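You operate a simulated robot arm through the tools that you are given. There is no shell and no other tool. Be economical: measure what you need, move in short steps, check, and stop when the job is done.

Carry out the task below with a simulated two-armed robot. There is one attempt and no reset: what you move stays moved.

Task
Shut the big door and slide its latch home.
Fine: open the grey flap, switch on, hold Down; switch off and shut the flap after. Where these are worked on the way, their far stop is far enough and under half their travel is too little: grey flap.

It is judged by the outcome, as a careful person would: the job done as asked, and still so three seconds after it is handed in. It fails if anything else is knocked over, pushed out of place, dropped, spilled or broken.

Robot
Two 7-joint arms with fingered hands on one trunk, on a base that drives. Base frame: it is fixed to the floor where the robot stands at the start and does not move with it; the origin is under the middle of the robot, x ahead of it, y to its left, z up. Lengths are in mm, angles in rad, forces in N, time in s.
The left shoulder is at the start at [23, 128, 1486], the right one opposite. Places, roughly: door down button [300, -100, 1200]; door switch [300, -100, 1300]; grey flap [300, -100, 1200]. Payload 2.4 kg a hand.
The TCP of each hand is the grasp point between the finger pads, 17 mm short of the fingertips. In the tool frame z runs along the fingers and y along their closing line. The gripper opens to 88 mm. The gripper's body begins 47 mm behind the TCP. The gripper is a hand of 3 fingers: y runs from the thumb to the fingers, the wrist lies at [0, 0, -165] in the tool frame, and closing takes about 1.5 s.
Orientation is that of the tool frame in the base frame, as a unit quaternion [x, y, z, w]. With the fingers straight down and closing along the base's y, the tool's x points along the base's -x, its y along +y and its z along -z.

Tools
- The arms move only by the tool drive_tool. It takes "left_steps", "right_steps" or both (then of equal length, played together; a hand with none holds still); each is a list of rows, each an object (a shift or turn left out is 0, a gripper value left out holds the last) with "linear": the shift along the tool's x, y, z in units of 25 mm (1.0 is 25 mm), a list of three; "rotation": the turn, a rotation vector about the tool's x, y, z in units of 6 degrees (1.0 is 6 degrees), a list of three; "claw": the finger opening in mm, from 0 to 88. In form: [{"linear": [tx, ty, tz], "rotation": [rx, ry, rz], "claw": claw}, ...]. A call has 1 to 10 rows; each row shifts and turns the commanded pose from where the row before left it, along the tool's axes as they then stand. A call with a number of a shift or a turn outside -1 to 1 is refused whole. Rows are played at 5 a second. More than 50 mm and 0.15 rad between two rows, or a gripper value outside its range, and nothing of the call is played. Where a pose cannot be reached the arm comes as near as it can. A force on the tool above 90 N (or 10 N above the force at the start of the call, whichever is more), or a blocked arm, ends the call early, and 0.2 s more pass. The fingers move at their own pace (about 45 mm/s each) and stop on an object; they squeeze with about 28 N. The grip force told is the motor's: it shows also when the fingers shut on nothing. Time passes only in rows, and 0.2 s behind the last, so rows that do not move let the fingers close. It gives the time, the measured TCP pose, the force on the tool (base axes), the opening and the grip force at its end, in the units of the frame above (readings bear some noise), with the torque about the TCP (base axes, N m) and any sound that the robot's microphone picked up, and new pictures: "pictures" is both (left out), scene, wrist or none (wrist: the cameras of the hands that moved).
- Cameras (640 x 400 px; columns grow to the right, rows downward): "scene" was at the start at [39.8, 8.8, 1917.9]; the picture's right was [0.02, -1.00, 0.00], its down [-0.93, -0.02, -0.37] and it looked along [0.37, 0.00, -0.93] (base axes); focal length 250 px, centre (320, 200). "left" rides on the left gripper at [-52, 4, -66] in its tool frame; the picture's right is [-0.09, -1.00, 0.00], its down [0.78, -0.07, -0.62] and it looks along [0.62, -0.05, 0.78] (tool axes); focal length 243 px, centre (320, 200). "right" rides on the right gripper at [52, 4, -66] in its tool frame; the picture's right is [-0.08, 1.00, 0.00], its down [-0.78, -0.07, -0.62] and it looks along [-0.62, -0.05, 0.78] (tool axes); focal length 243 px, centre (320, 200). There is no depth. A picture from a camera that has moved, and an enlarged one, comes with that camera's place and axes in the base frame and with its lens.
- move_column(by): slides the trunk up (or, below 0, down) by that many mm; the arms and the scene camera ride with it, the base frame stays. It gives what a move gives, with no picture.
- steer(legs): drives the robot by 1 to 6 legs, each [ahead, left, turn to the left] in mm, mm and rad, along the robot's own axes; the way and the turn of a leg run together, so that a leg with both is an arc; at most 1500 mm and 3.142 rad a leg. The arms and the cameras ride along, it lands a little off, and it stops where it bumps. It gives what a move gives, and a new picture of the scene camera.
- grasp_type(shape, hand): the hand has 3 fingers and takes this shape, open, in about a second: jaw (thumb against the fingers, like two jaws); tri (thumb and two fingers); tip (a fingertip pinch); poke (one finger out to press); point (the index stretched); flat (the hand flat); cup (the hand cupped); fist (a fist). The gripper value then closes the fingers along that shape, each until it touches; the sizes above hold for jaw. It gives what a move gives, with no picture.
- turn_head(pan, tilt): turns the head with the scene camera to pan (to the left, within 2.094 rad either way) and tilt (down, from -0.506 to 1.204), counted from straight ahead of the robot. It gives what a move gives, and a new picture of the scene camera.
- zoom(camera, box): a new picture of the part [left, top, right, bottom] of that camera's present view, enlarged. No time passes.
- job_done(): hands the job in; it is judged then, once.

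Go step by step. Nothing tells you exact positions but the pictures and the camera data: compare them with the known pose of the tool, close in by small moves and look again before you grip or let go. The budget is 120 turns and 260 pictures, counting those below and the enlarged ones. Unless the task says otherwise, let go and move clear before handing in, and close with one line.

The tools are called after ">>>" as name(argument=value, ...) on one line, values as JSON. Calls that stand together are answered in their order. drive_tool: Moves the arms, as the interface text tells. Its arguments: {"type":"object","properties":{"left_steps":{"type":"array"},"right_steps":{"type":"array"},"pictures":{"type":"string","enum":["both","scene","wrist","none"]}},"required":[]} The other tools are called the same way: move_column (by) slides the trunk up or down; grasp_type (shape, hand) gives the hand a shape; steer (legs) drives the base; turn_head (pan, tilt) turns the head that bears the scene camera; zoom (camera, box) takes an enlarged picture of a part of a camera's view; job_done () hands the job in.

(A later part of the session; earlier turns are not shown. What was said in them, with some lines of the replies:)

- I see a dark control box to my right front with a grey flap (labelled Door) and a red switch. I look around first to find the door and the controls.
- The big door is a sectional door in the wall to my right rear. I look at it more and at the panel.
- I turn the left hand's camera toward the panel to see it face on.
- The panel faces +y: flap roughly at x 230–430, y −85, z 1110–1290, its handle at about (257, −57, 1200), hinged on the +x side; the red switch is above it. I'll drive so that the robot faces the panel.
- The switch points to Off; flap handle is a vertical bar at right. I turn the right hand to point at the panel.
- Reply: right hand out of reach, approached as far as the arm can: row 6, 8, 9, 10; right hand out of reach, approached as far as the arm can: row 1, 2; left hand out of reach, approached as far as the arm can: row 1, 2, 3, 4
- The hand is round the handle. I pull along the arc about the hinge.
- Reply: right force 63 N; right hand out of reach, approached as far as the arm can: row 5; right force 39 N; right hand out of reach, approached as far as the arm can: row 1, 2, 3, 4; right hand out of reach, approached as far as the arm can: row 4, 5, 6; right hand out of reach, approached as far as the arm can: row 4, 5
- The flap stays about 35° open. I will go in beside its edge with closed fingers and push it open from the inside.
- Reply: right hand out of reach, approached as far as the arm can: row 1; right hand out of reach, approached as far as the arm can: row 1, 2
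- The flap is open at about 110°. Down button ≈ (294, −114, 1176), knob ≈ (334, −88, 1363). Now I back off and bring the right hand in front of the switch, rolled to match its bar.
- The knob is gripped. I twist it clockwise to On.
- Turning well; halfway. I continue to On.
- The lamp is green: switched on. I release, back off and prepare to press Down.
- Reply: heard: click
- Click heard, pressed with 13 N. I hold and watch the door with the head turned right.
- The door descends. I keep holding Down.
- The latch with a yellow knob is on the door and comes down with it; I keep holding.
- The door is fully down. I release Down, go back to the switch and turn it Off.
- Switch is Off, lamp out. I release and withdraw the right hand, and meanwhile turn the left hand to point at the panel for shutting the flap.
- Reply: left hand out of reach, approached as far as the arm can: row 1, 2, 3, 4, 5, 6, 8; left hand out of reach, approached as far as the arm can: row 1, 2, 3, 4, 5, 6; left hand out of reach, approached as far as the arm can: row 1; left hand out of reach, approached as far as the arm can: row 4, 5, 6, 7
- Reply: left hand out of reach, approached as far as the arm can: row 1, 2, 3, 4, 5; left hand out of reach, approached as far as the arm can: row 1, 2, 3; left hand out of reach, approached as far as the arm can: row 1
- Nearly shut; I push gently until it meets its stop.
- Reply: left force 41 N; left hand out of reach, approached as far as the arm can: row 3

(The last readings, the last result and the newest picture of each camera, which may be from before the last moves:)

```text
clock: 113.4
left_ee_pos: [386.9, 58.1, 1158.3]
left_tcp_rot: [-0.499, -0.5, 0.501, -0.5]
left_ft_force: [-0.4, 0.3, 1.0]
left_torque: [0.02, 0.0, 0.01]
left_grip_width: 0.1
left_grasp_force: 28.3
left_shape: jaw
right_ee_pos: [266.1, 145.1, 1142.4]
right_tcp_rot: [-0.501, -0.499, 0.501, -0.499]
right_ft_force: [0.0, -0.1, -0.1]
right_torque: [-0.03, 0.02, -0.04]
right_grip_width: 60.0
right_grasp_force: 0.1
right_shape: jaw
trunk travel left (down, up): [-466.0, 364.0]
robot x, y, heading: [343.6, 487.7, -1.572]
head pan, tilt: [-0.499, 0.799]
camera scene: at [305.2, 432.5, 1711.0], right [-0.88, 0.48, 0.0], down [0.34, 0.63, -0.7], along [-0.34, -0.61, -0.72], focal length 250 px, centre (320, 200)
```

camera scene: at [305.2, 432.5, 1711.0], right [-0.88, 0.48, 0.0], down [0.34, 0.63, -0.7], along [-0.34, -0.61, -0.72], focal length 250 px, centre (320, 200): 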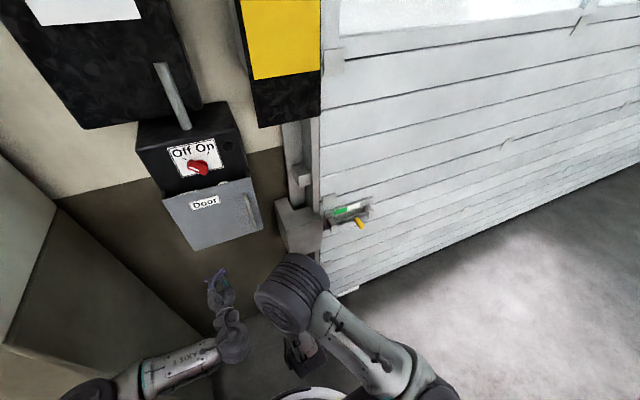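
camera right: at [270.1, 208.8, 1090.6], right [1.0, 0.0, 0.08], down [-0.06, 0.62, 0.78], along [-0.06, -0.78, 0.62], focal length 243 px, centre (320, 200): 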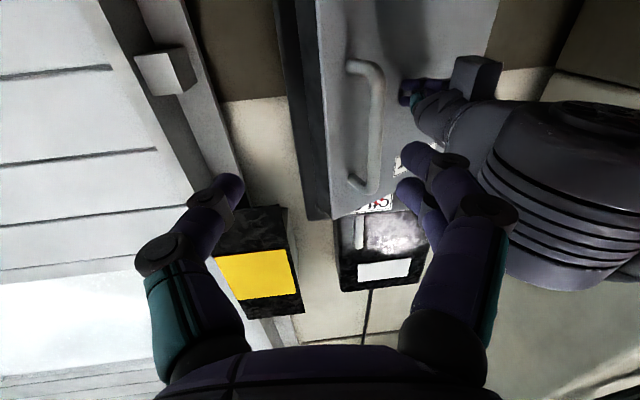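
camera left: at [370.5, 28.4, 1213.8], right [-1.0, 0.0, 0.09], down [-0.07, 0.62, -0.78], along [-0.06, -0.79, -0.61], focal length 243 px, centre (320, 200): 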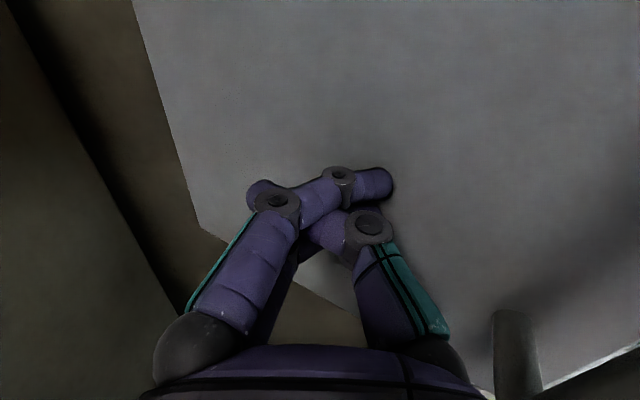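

Flap is shut and the switch is off. Now the latch: yellow knob at about (−167, −75, 883), to be slid toward +x. I retract the left hand, drive right and lower the trunk.

>>> drive_tool(left_steps=[{"linear": [0, 0.8, -1]}, {"linear": [0, 0.8, -1]}, {"linear": [0, 0.8, -1]}, {"linear": [0, 0.8, -1]}, {"linear": [0, 0, -1]}], pictures="none")

>>> steer(legs=[[0, -420, 0]])

>>> move_column(by=-250)

>>> turn_head(pan=-0.15, tilt=0.7)

>>> zoom(camera="right", box=[0, 0, 640, 400])

```text
clock: 114.6
left_ee_pos: [455.2, 158.3, 1142.0]
left_tcp_rot: [-0.5, -0.499, 0.501, -0.5]
left_ft_force: [-0.7, -0.2, -0.5]
left_torque: [0.02, -0.02, 0.0]
left_grip_width: 0.1
left_grasp_force: 27.9
left_shape: jaw
left hand out of reach, approached as far as the arm can: row 4, 5
right_ee_pos: [265.9, 145.5, 1142.9]
right_tcp_rot: [0.501, 0.499, -0.501, 0.499]
right_ft_force: [-0.2, 0.1, -0.8]
right_torque: [-0.03, -0.01, -0.02]
right_grip_width: 59.9
right_grasp_force: 0.1
right_shape: jaw
trunk travel left (down, up): [-466.0, 364.0]
robot x, y, heading: [344.9, 483.3, -1.574]
head pan, tilt: [-0.499, 0.799]
```

```text
clock: 117.2
left_ee_pos: [33.7, 157.8, 1141.3]
left_tcp_rot: [0.499, 0.5, -0.5, 0.501]
left_ft_force: [-0.2, 0.1, 0.0]
left_torque: [-0.02, 0.01, 0.02]
left_grip_width: 0.0
left_grasp_force: 27.5
left_shape: jaw
right_ee_pos: [-154.4, 144.3, 1142.3]
right_tcp_rot: [0.499, 0.501, -0.5, 0.5]
right_ft_force: [0.2, -0.3, -0.5]
right_torque: [0.0, 0.0, -0.01]
right_grip_width: 59.7
right_grasp_force: 0.1
right_shape: jaw
trunk travel left (down, up): [-466.0, 364.0]
robot x, y, heading: [-76.9, 482.0, -1.569]
head pan, tilt: [-0.499, 0.799]
camera scene: at [-117.1, 432.5, 1710.9], right [-0.88, 0.48, 0.0], down [0.34, 0.63, -0.7], along [-0.33, -0.61, -0.72], focal length 250 px, centre (320, 200)
```

scene: 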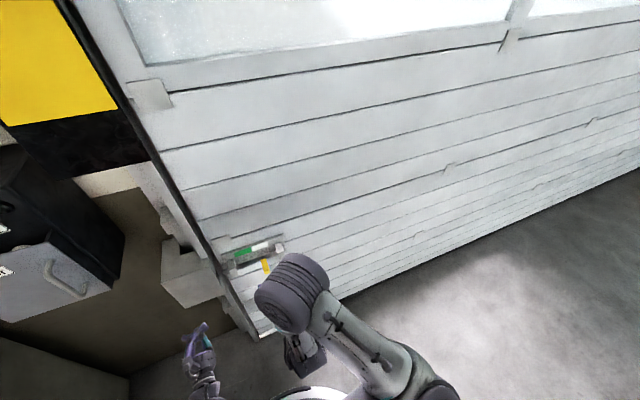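

```text
clock: 119.8
left_ee_pos: [35.1, 157.9, 890.2]
left_tcp_rot: [0.498, 0.5, -0.501, 0.501]
left_ft_force: [0.7, 0.0, -0.4]
left_torque: [0.02, -0.01, -0.01]
left_grip_width: 0.0
left_grasp_force: 28.0
left_shape: jaw
right_ee_pos: [-154.1, 143.7, 892.4]
right_tcp_rot: [0.5, 0.5, -0.5, 0.5]
right_ft_force: [0.0, 0.3, 0.2]
right_torque: [0.05, -0.01, -0.02]
right_grip_width: 59.8
right_grasp_force: 0.1
right_shape: jaw
trunk travel left (down, up): [-216.0, 614.0]
robot x, y, heading: [-76.1, 482.7, -1.571]
head pan, tilt: [-0.499, 0.799]
```

```text
clock: 120.6
left_ee_pos: [34.7, 157.1, 891.1]
left_tcp_rot: [0.499, 0.501, -0.5, 0.501]
left_ft_force: [0.0, 0.3, -0.2]
left_torque: [0.01, 0.03, -0.03]
left_grip_width: 0.0
left_grasp_force: 28.1
left_shape: jaw
right_ee_pos: [-153.3, 144.1, 893.0]
right_tcp_rot: [0.5, 0.5, -0.5, 0.5]
right_ft_force: [-0.2, 0.6, 0.2]
right_torque: [-0.02, 0.05, 0.0]
right_grip_width: 59.9
right_grasp_force: 0.1
right_shape: jaw
trunk travel left (down, up): [-216.0, 614.0]
robot x, y, heading: [-76.7, 483.7, -1.572]
head pan, tilt: [-0.15, 0.7]
camera scene: at [-90.2, 419.5, 1469.2], right [-0.99, 0.15, 0.0], down [0.1, 0.64, -0.76], along [-0.11, -0.76, -0.64], focal length 250 px, centre (320, 200)
```

scene: 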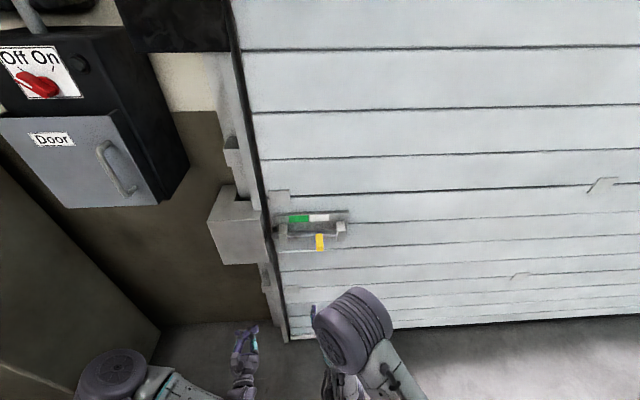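

```text
1.00 times, centred on (320, 200) of right (not enlarged: the box is as wide or as high as the picture)
camera zoom: at [-149.8, 208.6, 840.7], right [1.0, 0.0, 0.08], down [-0.07, 0.62, 0.78], along [-0.05, -0.78, 0.62], focal length 243 px, centre (320, 200)
```

zoom: 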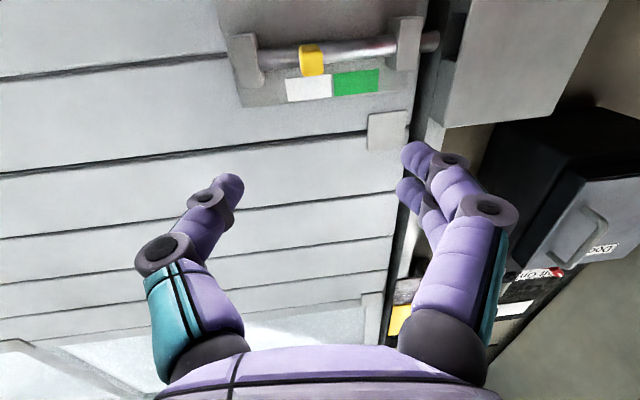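

>>> drive_tool(right_steps=[{"linear": [0.45, -0.32, 1]}, {"linear": [0, 0, 1]}, {"linear": [0, 0, 1]}, {"linear": [0, 0, 1]}, {"linear": [0, 0, 1]}, {"linear": [0, 0, 1]}])

>>> zoom(camera="scene", box=[220, 160, 420, 320])

```text
clock: 122.0
left_ee_pos: [34.1, 158.0, 891.4]
left_tcp_rot: [0.499, 0.501, -0.499, 0.501]
left_ft_force: [0.9, 0.0, -0.6]
left_torque: [0.02, 0.01, 0.02]
left_grip_width: 0.0
left_grasp_force: 27.7
left_shape: jaw
right_ee_pos: [-160.8, -3.9, 883.4]
right_tcp_rot: [0.5, 0.501, -0.499, 0.5]
right_ft_force: [0.6, 0.3, -0.3]
right_torque: [0.02, 0.02, 0.02]
right_grip_width: 59.6
right_grasp_force: 0.0
right_shape: jaw
trunk travel left (down, up): [-216.0, 614.0]
robot x, y, heading: [-76.7, 481.4, -1.571]
head pan, tilt: [-0.15, 0.7]
camera scene: at [-90.2, 419.3, 1469.2], right [-0.99, 0.15, 0.0], down [0.09, 0.64, -0.76], along [-0.11, -0.76, -0.64], focal length 250 px, centre (320, 200)
camera right: at [-156.8, 59.0, 830.5], right [1.0, 0.0, 0.08], down [-0.07, 0.62, 0.78], along [-0.05, -0.78, 0.62], focal length 243 px, centre (320, 200)
```

scene: 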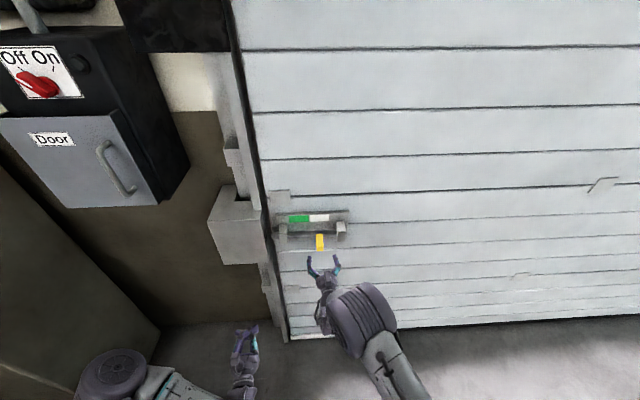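
right: 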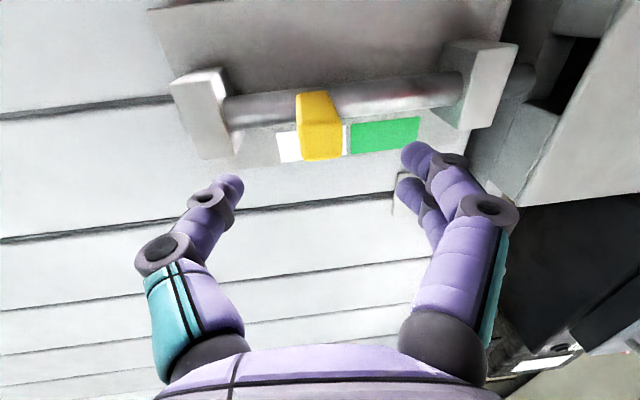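

```text
2.50 times, centred on (320, 240) of scene
camera zoom: at [-90.2, 419.3, 1469.2], right [-0.99, 0.15, 0.0], down [0.09, 0.64, -0.76], along [-0.11, -0.76, -0.64], focal length 626 px, centre (320, 100)
```

zoom: 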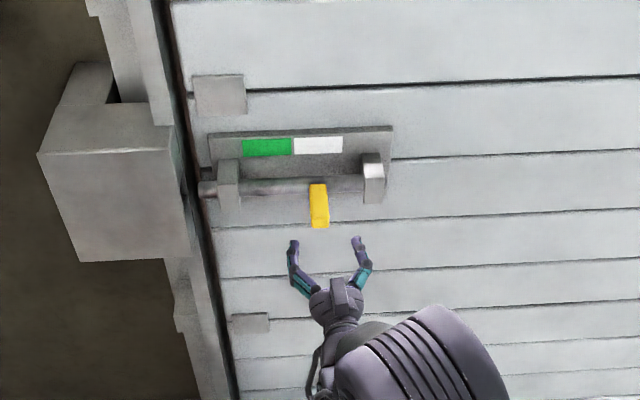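

>>> drive_tool(right_steps=[{"linear": [0, 0.1, 1]}, {"linear": [0, 0, 1]}], pictures="wrist")

>>> zoom(camera="scene", box=[220, 160, 420, 320])

```text
clock: 122.6
left_ee_pos: [34.8, 158.4, 890.6]
left_tcp_rot: [0.499, 0.5, -0.5, 0.501]
left_ft_force: [0.5, 0.3, 0.7]
left_torque: [0.01, -0.02, -0.01]
left_grip_width: 0.0
left_grasp_force: 27.8
left_shape: jaw
right_ee_pos: [-158.7, -55.3, 882.5]
right_tcp_rot: [0.499, 0.501, -0.5, 0.5]
right_ft_force: [-0.2, -1.2, 1.0]
right_torque: [0.02, -0.01, 0.01]
right_grip_width: 59.8
right_grasp_force: 0.1
right_shape: jaw
trunk travel left (down, up): [-216.0, 614.0]
robot x, y, heading: [-76.6, 482.0, -1.573]
head pan, tilt: [-0.15, 0.7]
camera right: at [-154.6, 7.9, 829.0], right [1.0, 0.0, 0.08], down [-0.07, 0.62, 0.78], along [-0.05, -0.78, 0.62], focal length 243 px, centre (320, 200)
```

right: 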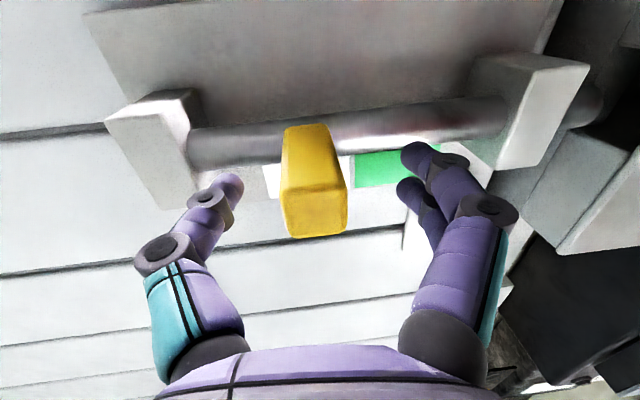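

```text
2.50 times, centred on (320, 240) of scene
camera zoom: at [-90.2, 419.2, 1469.2], right [-0.99, 0.15, 0.0], down [0.09, 0.64, -0.76], along [-0.11, -0.76, -0.64], focal length 626 px, centre (320, 100)
```

zoom: 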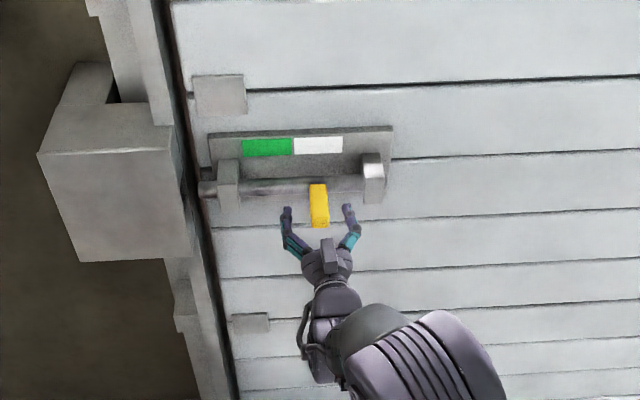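

>>> drive_tool(right_steps=[{"linear": [0, 0, 0.5]}, {"claw": 0}, {}, {}, {}, {}, {}], pictures="wrist")

```text
clock: 124.2
left_ee_pos: [35.2, 158.2, 891.7]
left_tcp_rot: [-0.499, -0.5, 0.501, -0.5]
left_ft_force: [-0.6, -0.3, -0.4]
left_torque: [-0.01, 0.01, 0.02]
left_grip_width: 0.1
left_grasp_force: 28.1
left_shape: jaw
right_ee_pos: [-158.1, -68.3, 881.6]
right_tcp_rot: [0.499, 0.501, -0.499, 0.5]
right_ft_force: [-0.3, -2.7, -0.3]
right_torque: [-0.03, 0.0, -0.03]
right_grip_width: 16.2
right_grasp_force: 28.4
right_shape: jaw
trunk travel left (down, up): [-216.0, 614.0]
robot x, y, heading: [-77.3, 479.8, -1.565]
head pan, tilt: [-0.15, 0.7]
camera right: at [-154.5, -4.7, 829.7], right [1.0, 0.0, 0.08], down [-0.07, 0.62, 0.78], along [-0.05, -0.78, 0.62], focal length 243 px, centre (320, 200)
```

right: 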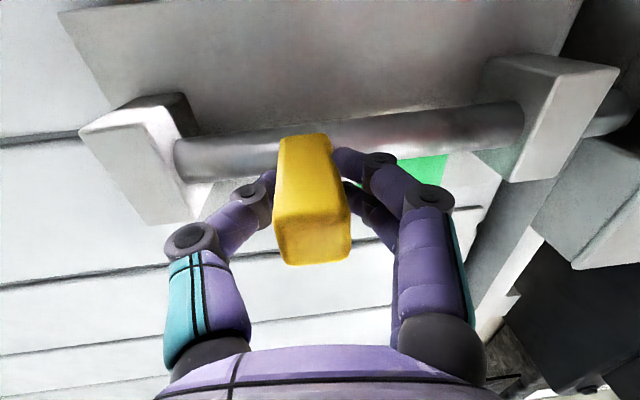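

The knob is gripped (16 mm). I slide it toward +x.

>>> drive_tool(right_steps=[{"linear": [0, 0.5, 0]}, {"linear": [0, 0.5, 0]}, {"linear": [0, 0.5, 0]}, {"linear": [0, 0.5, 0]}], pictures="wrist")

>>> zoom(camera="scene", box=[220, 160, 420, 320])

```text
clock: 125.2
left_ee_pos: [34.5, 154.4, 889.4]
left_tcp_rot: [0.5, 0.501, -0.499, 0.5]
left_ft_force: [0.5, 0.0, 0.3]
left_torque: [0.01, -0.01, 0.02]
left_grip_width: 0.0
left_grasp_force: 27.9
left_shape: jaw
right_ee_pos: [-109.6, -69.6, 881.6]
right_tcp_rot: [0.501, 0.5, -0.5, 0.499]
right_ft_force: [-3.2, -23.6, 1.7]
right_torque: [-0.01, 0.01, 0.02]
right_grip_width: 14.8
right_grasp_force: 28.8
right_shape: jaw
trunk travel left (down, up): [-216.0, 614.0]
robot x, y, heading: [-79.0, 483.2, -1.573]
head pan, tilt: [-0.15, 0.7]
camera right: at [-105.1, -6.3, 829.7], right [1.0, 0.0, 0.08], down [-0.07, 0.62, 0.78], along [-0.05, -0.78, 0.62], focal length 243 px, centre (320, 200)
```

right: 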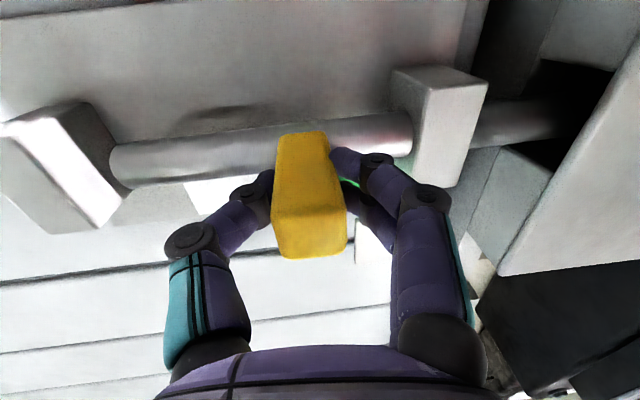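

```text
2.50 times, centred on (320, 240) of scene
camera zoom: at [-90.7, 415.6, 1469.0], right [-0.99, 0.15, 0.0], down [0.1, 0.64, -0.76], along [-0.11, -0.75, -0.65], focal length 626 px, centre (320, 100)
```

zoom: 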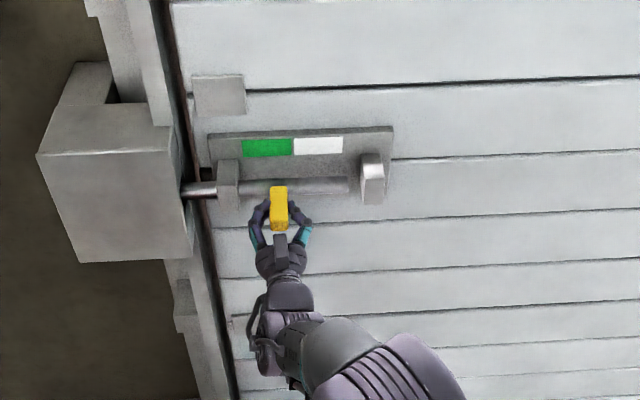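

>>> drive_tool(right_steps=[{"linear": [0, 0.4, -0.05]}, {"linear": [0, 0.4, 0]}, {"linear": [0, 0.4, 0]}, {"linear": [0, 0.2, 0]}], pictures="wrist")

>>> zoom(camera="scene", box=[220, 160, 420, 320])

```text
clock: 126.2
left_ee_pos: [32.2, 157.5, 890.9]
left_tcp_rot: [0.501, 0.499, -0.5, 0.501]
left_ft_force: [0.0, -0.2, 0.1]
left_torque: [-0.01, 0.0, 0.01]
left_grip_width: 0.0
left_grasp_force: 27.9
left_shape: jaw
right_ee_pos: [-79.8, -69.1, 880.0]
right_tcp_rot: [0.502, 0.498, -0.5, 0.5]
right_ft_force: [-32.7, -16.7, 7.1]
right_torque: [-0.05, 0.23, 0.06]
right_grip_width: 26.3
right_grasp_force: 28.2
right_shape: jaw
trunk travel left (down, up): [-216.0, 614.0]
robot x, y, heading: [-74.5, 483.3, -1.571]
head pan, tilt: [-0.15, 0.7]
camera right: at [-75.0, -4.3, 828.6], right [1.0, 0.0, 0.09], down [-0.07, 0.62, 0.78], along [-0.06, -0.78, 0.62], focal length 243 px, centre (320, 200)
```

right: 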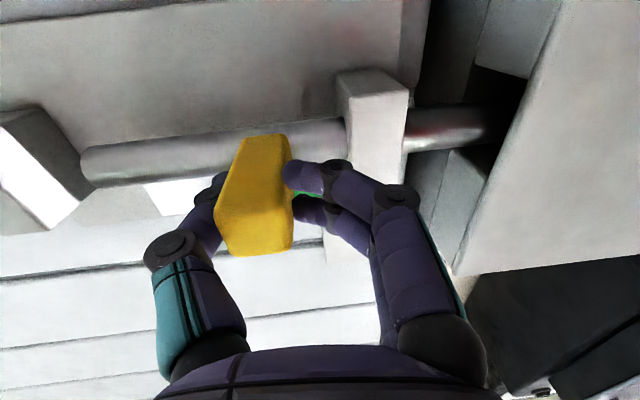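

```text
2.50 times, centred on (320, 240) of scene
camera zoom: at [-95.5, 417.8, 1469.1], right [-0.99, 0.15, 0.0], down [0.1, 0.64, -0.76], along [-0.11, -0.76, -0.65], focal length 626 px, centre (320, 100)
```

zoom: 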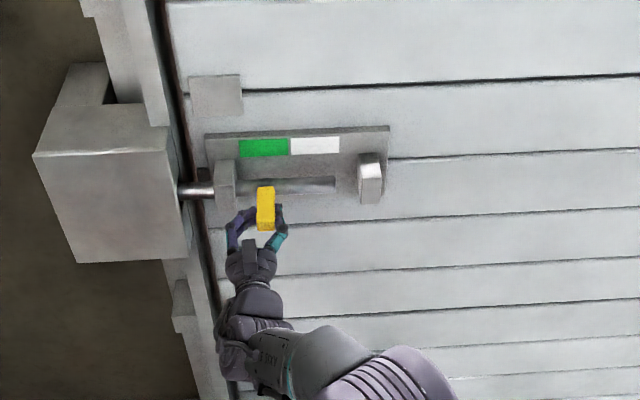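

The +x finger is jammed toward the bracket. I release and push the knob from its far side with closed fingers instead.

>>> drive_tool(right_steps=[{"linear": [0, -0.3, 0], "claw": 60}, {}, {}, {"linear": [0, 0, -1]}, {"linear": [0, 0, -1]}, {"linear": [0, -1, 0], "claw": 0}, {"linear": [0, -1, 0]}, {}, {}, {}], pictures="wrist")

>>> zoom(camera="scene", box=[220, 160, 420, 320])

```text
clock: 128.4
left_ee_pos: [34.7, 157.6, 891.3]
left_tcp_rot: [0.499, 0.5, -0.5, 0.501]
left_ft_force: [-0.7, -0.3, 0.3]
left_torque: [-0.01, 0.0, 0.01]
left_grip_width: 0.0
left_grasp_force: 27.4
left_shape: jaw
right_ee_pos: [-132.8, -16.0, 879.9]
right_tcp_rot: [0.499, 0.501, -0.499, 0.501]
right_ft_force: [0.1, -0.3, -0.3]
right_torque: [-0.01, 0.02, 0.02]
right_grip_width: 0.1
right_grasp_force: 28.3
right_shape: jaw
trunk travel left (down, up): [-216.0, 614.0]
robot x, y, heading: [-78.5, 480.7, -1.564]
head pan, tilt: [-0.15, 0.7]
camera right: at [-128.3, 48.1, 828.5], right [1.0, 0.0, 0.08], down [-0.07, 0.62, 0.78], along [-0.05, -0.78, 0.62], focal length 243 px, centre (320, 200)
```

right: 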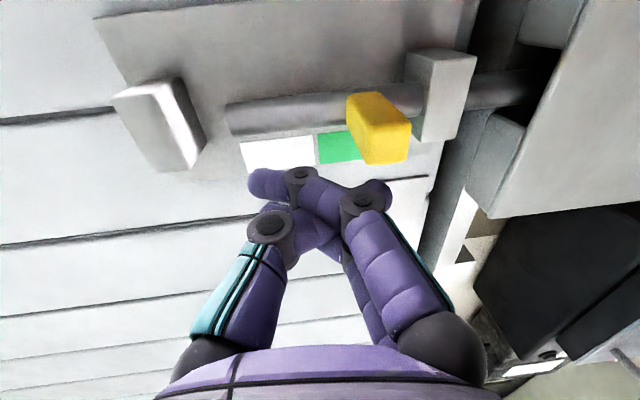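

```text
2.50 times, centred on (320, 240) of scene
camera zoom: at [-90.2, 419.4, 1469.2], right [-0.99, 0.15, 0.0], down [0.09, 0.64, -0.76], along [-0.11, -0.76, -0.64], focal length 626 px, centre (320, 100)
```

zoom: 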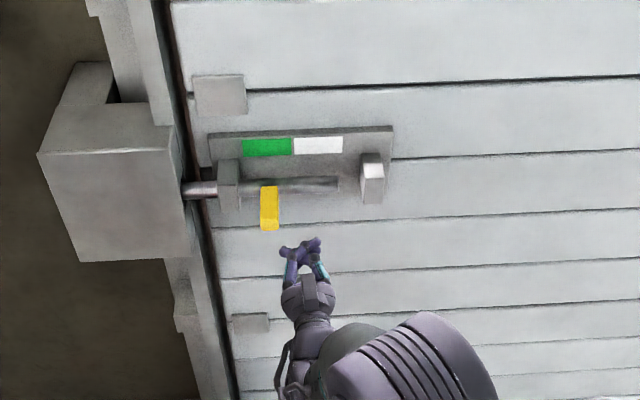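

>>> drive_tool(right_steps=[{"linear": [0, -0.2, 0.9]}, {"linear": [0, 0, 0.8]}, {"linear": [0, 0.5, 0]}, {"linear": [0, 0.5, 0]}, {"linear": [0, 0.4, 0]}, {"linear": [0, 0.3, 0]}], pictures="wrist")

>>> zoom(camera="scene", box=[220, 160, 420, 320])

```text
clock: 129.8
left_ee_pos: [15.6, 149.4, 893.0]
left_tcp_rot: [0.507, 0.491, -0.506, 0.496]
left_ft_force: [-0.2, 0.1, 0.7]
left_torque: [0.01, -0.01, 0.02]
left_grip_width: 0.0
left_grasp_force: 28.1
left_shape: jaw
right_ee_pos: [-120.8, -63.7, 882.2]
right_tcp_rot: [0.509, 0.49, -0.506, 0.495]
right_ft_force: [-54.0, 31.6, -0.8]
right_torque: [-0.01, 0.01, 0.01]
right_grip_width: 0.1
right_grasp_force: 27.8
right_shape: jaw
trunk travel left (down, up): [-216.0, 614.0]
robot x, y, heading: [-82.8, 478.8, -1.591]
head pan, tilt: [-0.15, 0.7]
camera right: at [-114.7, -0.5, 830.0], right [1.0, -0.03, 0.09], down [-0.05, 0.62, 0.78], along [-0.08, -0.78, 0.62], focal length 243 px, centre (320, 200)
```

right: 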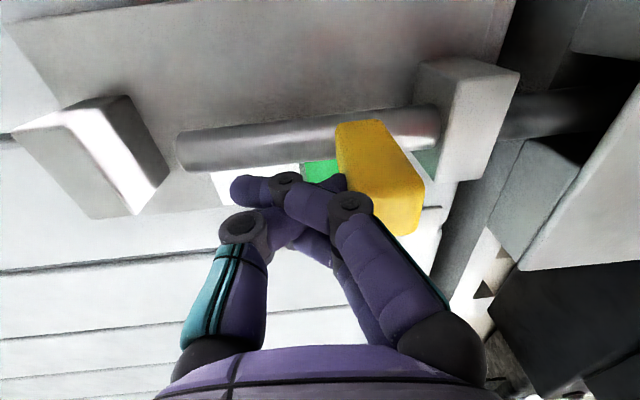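

```text
2.50 times, centred on (320, 240) of scene
camera zoom: at [-105.9, 415.5, 1469.2], right [-0.98, 0.17, -0.01], down [0.12, 0.63, -0.76], along [-0.13, -0.75, -0.64], focal length 626 px, centre (320, 100)
```

zoom: 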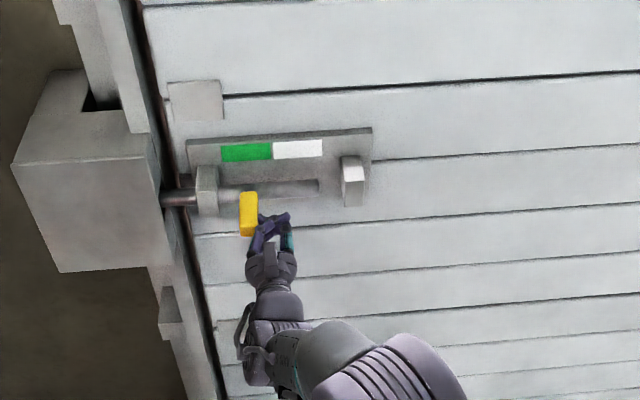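

>>> drive_tool(right_steps=[{"linear": [0, -1, 0]}, {"linear": [0, -0.4, -1]}, {"linear": [0, 0, -1]}, {"linear": [0, 1, -0.4]}, {"linear": [0, 1, 0]}, {"linear": [0, 1, 0]}, {"linear": [0, 1, 0]}], pictures="wrist")

>>> zoom(camera="right", box=[220, 0, 540, 200])

>>> zoom(camera="scene", box=[230, 170, 350, 270])

```text
clock: 131.4
left_ee_pos: [34.0, 157.6, 891.8]
left_tcp_rot: [0.499, 0.5, -0.5, 0.501]
left_ft_force: [0.2, 0.4, 0.8]
left_torque: [0.04, -0.04, 0.02]
left_grip_width: 0.1
left_grasp_force: 28.3
left_shape: jaw
right_ee_pos: [-29.6, -0.7, 880.9]
right_tcp_rot: [0.5, 0.5, -0.5, 0.5]
right_ft_force: [0.4, -0.8, -0.7]
right_torque: [0.01, -0.02, 0.02]
right_grip_width: 0.0
right_grasp_force: 27.6
right_shape: jaw
trunk travel left (down, up): [-216.0, 614.0]
robot x, y, heading: [-74.5, 482.7, -1.566]
head pan, tilt: [-0.15, 0.7]
camera right: at [-25.5, 63.7, 828.9], right [1.0, 0.0, 0.08], down [-0.07, 0.62, 0.78], along [-0.05, -0.78, 0.62], focal length 243 px, centre (320, 200)
```

right: 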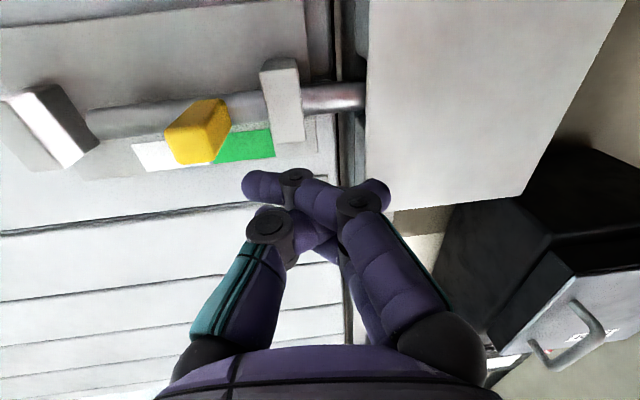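

```text
2.00 times, centred on (380, 100) of right
camera zoom: at [-25.5, 63.7, 828.9], right [1.0, 0.0, 0.08], down [-0.07, 0.62, 0.78], along [-0.05, -0.78, 0.62], focal length 485 px, centre (200, 400)
```

zoom: 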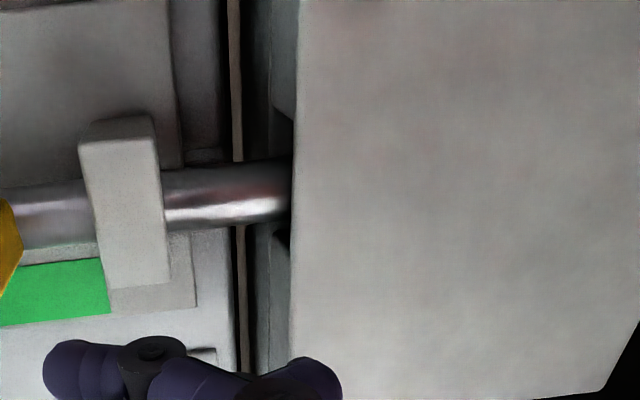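

```text
4.00 times, centred on (290, 220) of scene
camera zoom: at [-90.2, 419.3, 1469.2], right [-0.99, 0.15, 0.0], down [0.09, 0.64, -0.76], along [-0.11, -0.76, -0.64], focal length 1002 px, centre (440, 120)
```

zoom: 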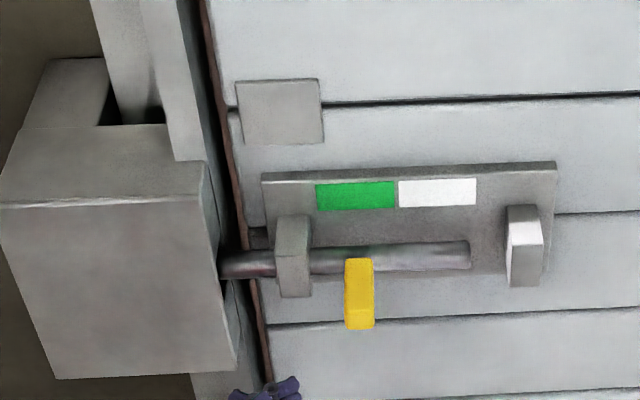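

The knob moved from the middle of the white mark to the middle of the green one, and the bolt is in its keeper against a firm stop: latch is home. I draw the hand clear and do a last check.

>>> drive_tool(right_steps=[{"linear": [0, 0, -1]}, {"linear": [0, 0, -1]}, {"linear": [0, 0, -1]}, {"linear": [0, 0, -1]}, {"linear": [0, 0, -1]}], pictures="none")

>>> turn_head(pan=0.25, tilt=0.6)

>>> turn_head(pan=-0.6, tilt=0.5)

```text
clock: 132.6
left_ee_pos: [35.5, 158.1, 892.0]
left_tcp_rot: [0.499, 0.5, -0.5, 0.501]
left_ft_force: [-0.3, 0.4, -0.7]
left_torque: [0.02, -0.01, 0.01]
left_grip_width: 0.1
left_grasp_force: 28.6
left_shape: jaw
right_ee_pos: [-28.6, 126.6, 881.7]
right_tcp_rot: [0.5, 0.501, -0.499, 0.501]
right_ft_force: [0.5, 0.0, 0.2]
right_torque: [0.01, 0.02, 0.04]
right_grip_width: 0.1
right_grasp_force: 28.0
right_shape: jaw
trunk travel left (down, up): [-216.0, 614.0]
robot x, y, heading: [-78.8, 480.9, -1.574]
head pan, tilt: [-0.15, 0.7]
```

```text
clock: 133.4
left_ee_pos: [34.5, 157.5, 889.9]
left_tcp_rot: [0.499, 0.5, -0.5, 0.501]
left_ft_force: [-0.5, 0.1, 1.0]
left_torque: [0.01, -0.01, 0.02]
left_grip_width: 0.0
left_grasp_force: 28.3
left_shape: jaw
right_ee_pos: [-30.7, 126.4, 882.1]
right_tcp_rot: [0.499, 0.501, -0.499, 0.501]
right_ft_force: [0.7, -0.4, -0.3]
right_torque: [-0.02, 0.0, -0.01]
right_grip_width: 0.2
right_grasp_force: 28.3
right_shape: jaw
trunk travel left (down, up): [-216.0, 614.0]
robot x, y, heading: [-79.5, 480.9, -1.572]
head pan, tilt: [0.25, 0.6]
camera scene: at [-55.7, 417.9, 1477.8], right [-0.97, -0.25, 0.0], down [-0.14, 0.55, -0.82], along [0.2, -0.8, -0.57], focal length 250 px, centre (320, 200)
```

scene: 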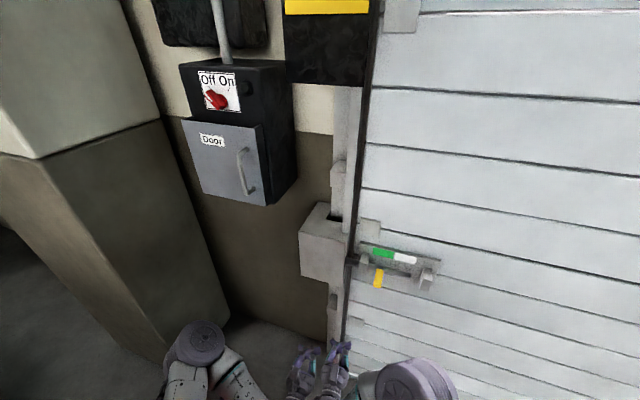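

```text
clock: 134.6
left_ee_pos: [35.0, 157.6, 890.4]
left_tcp_rot: [0.499, 0.5, -0.5, 0.501]
left_ft_force: [0.8, -0.8, 0.3]
left_torque: [0.0, -0.01, 0.0]
left_grip_width: 0.3
left_grasp_force: 27.7
left_shape: jaw
right_ee_pos: [-28.9, 125.8, 881.3]
right_tcp_rot: [0.499, 0.501, -0.499, 0.5]
right_ft_force: [0.0, 0.3, -0.3]
right_torque: [0.0, 0.0, 0.01]
right_grip_width: 0.0
right_grasp_force: 27.8
right_shape: jaw
trunk travel left (down, up): [-216.0, 614.0]
robot x, y, heading: [-77.4, 481.5, -1.57]
head pan, tilt: [-0.6, 0.499]
camera scene: at [-128.8, 428.3, 1486.9], right [-0.83, 0.56, 0.0], down [0.27, 0.4, -0.88], along [-0.49, -0.73, -0.48], focal length 250 px, centre (320, 200)
```

scene: 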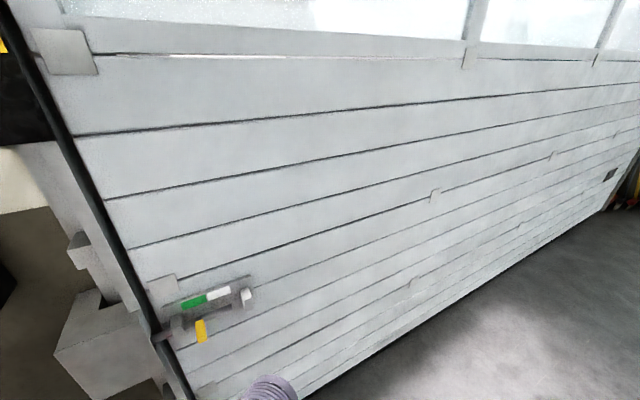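

The door is down to the floor, the latch is home, the switch is off, the flap is shut and both hands are clear. I hand in.

>>> job_done()

```text
The job is handed in.
```

The big door is shut and its latch is home, with the switch off, the grey flap shut and both hands clear.
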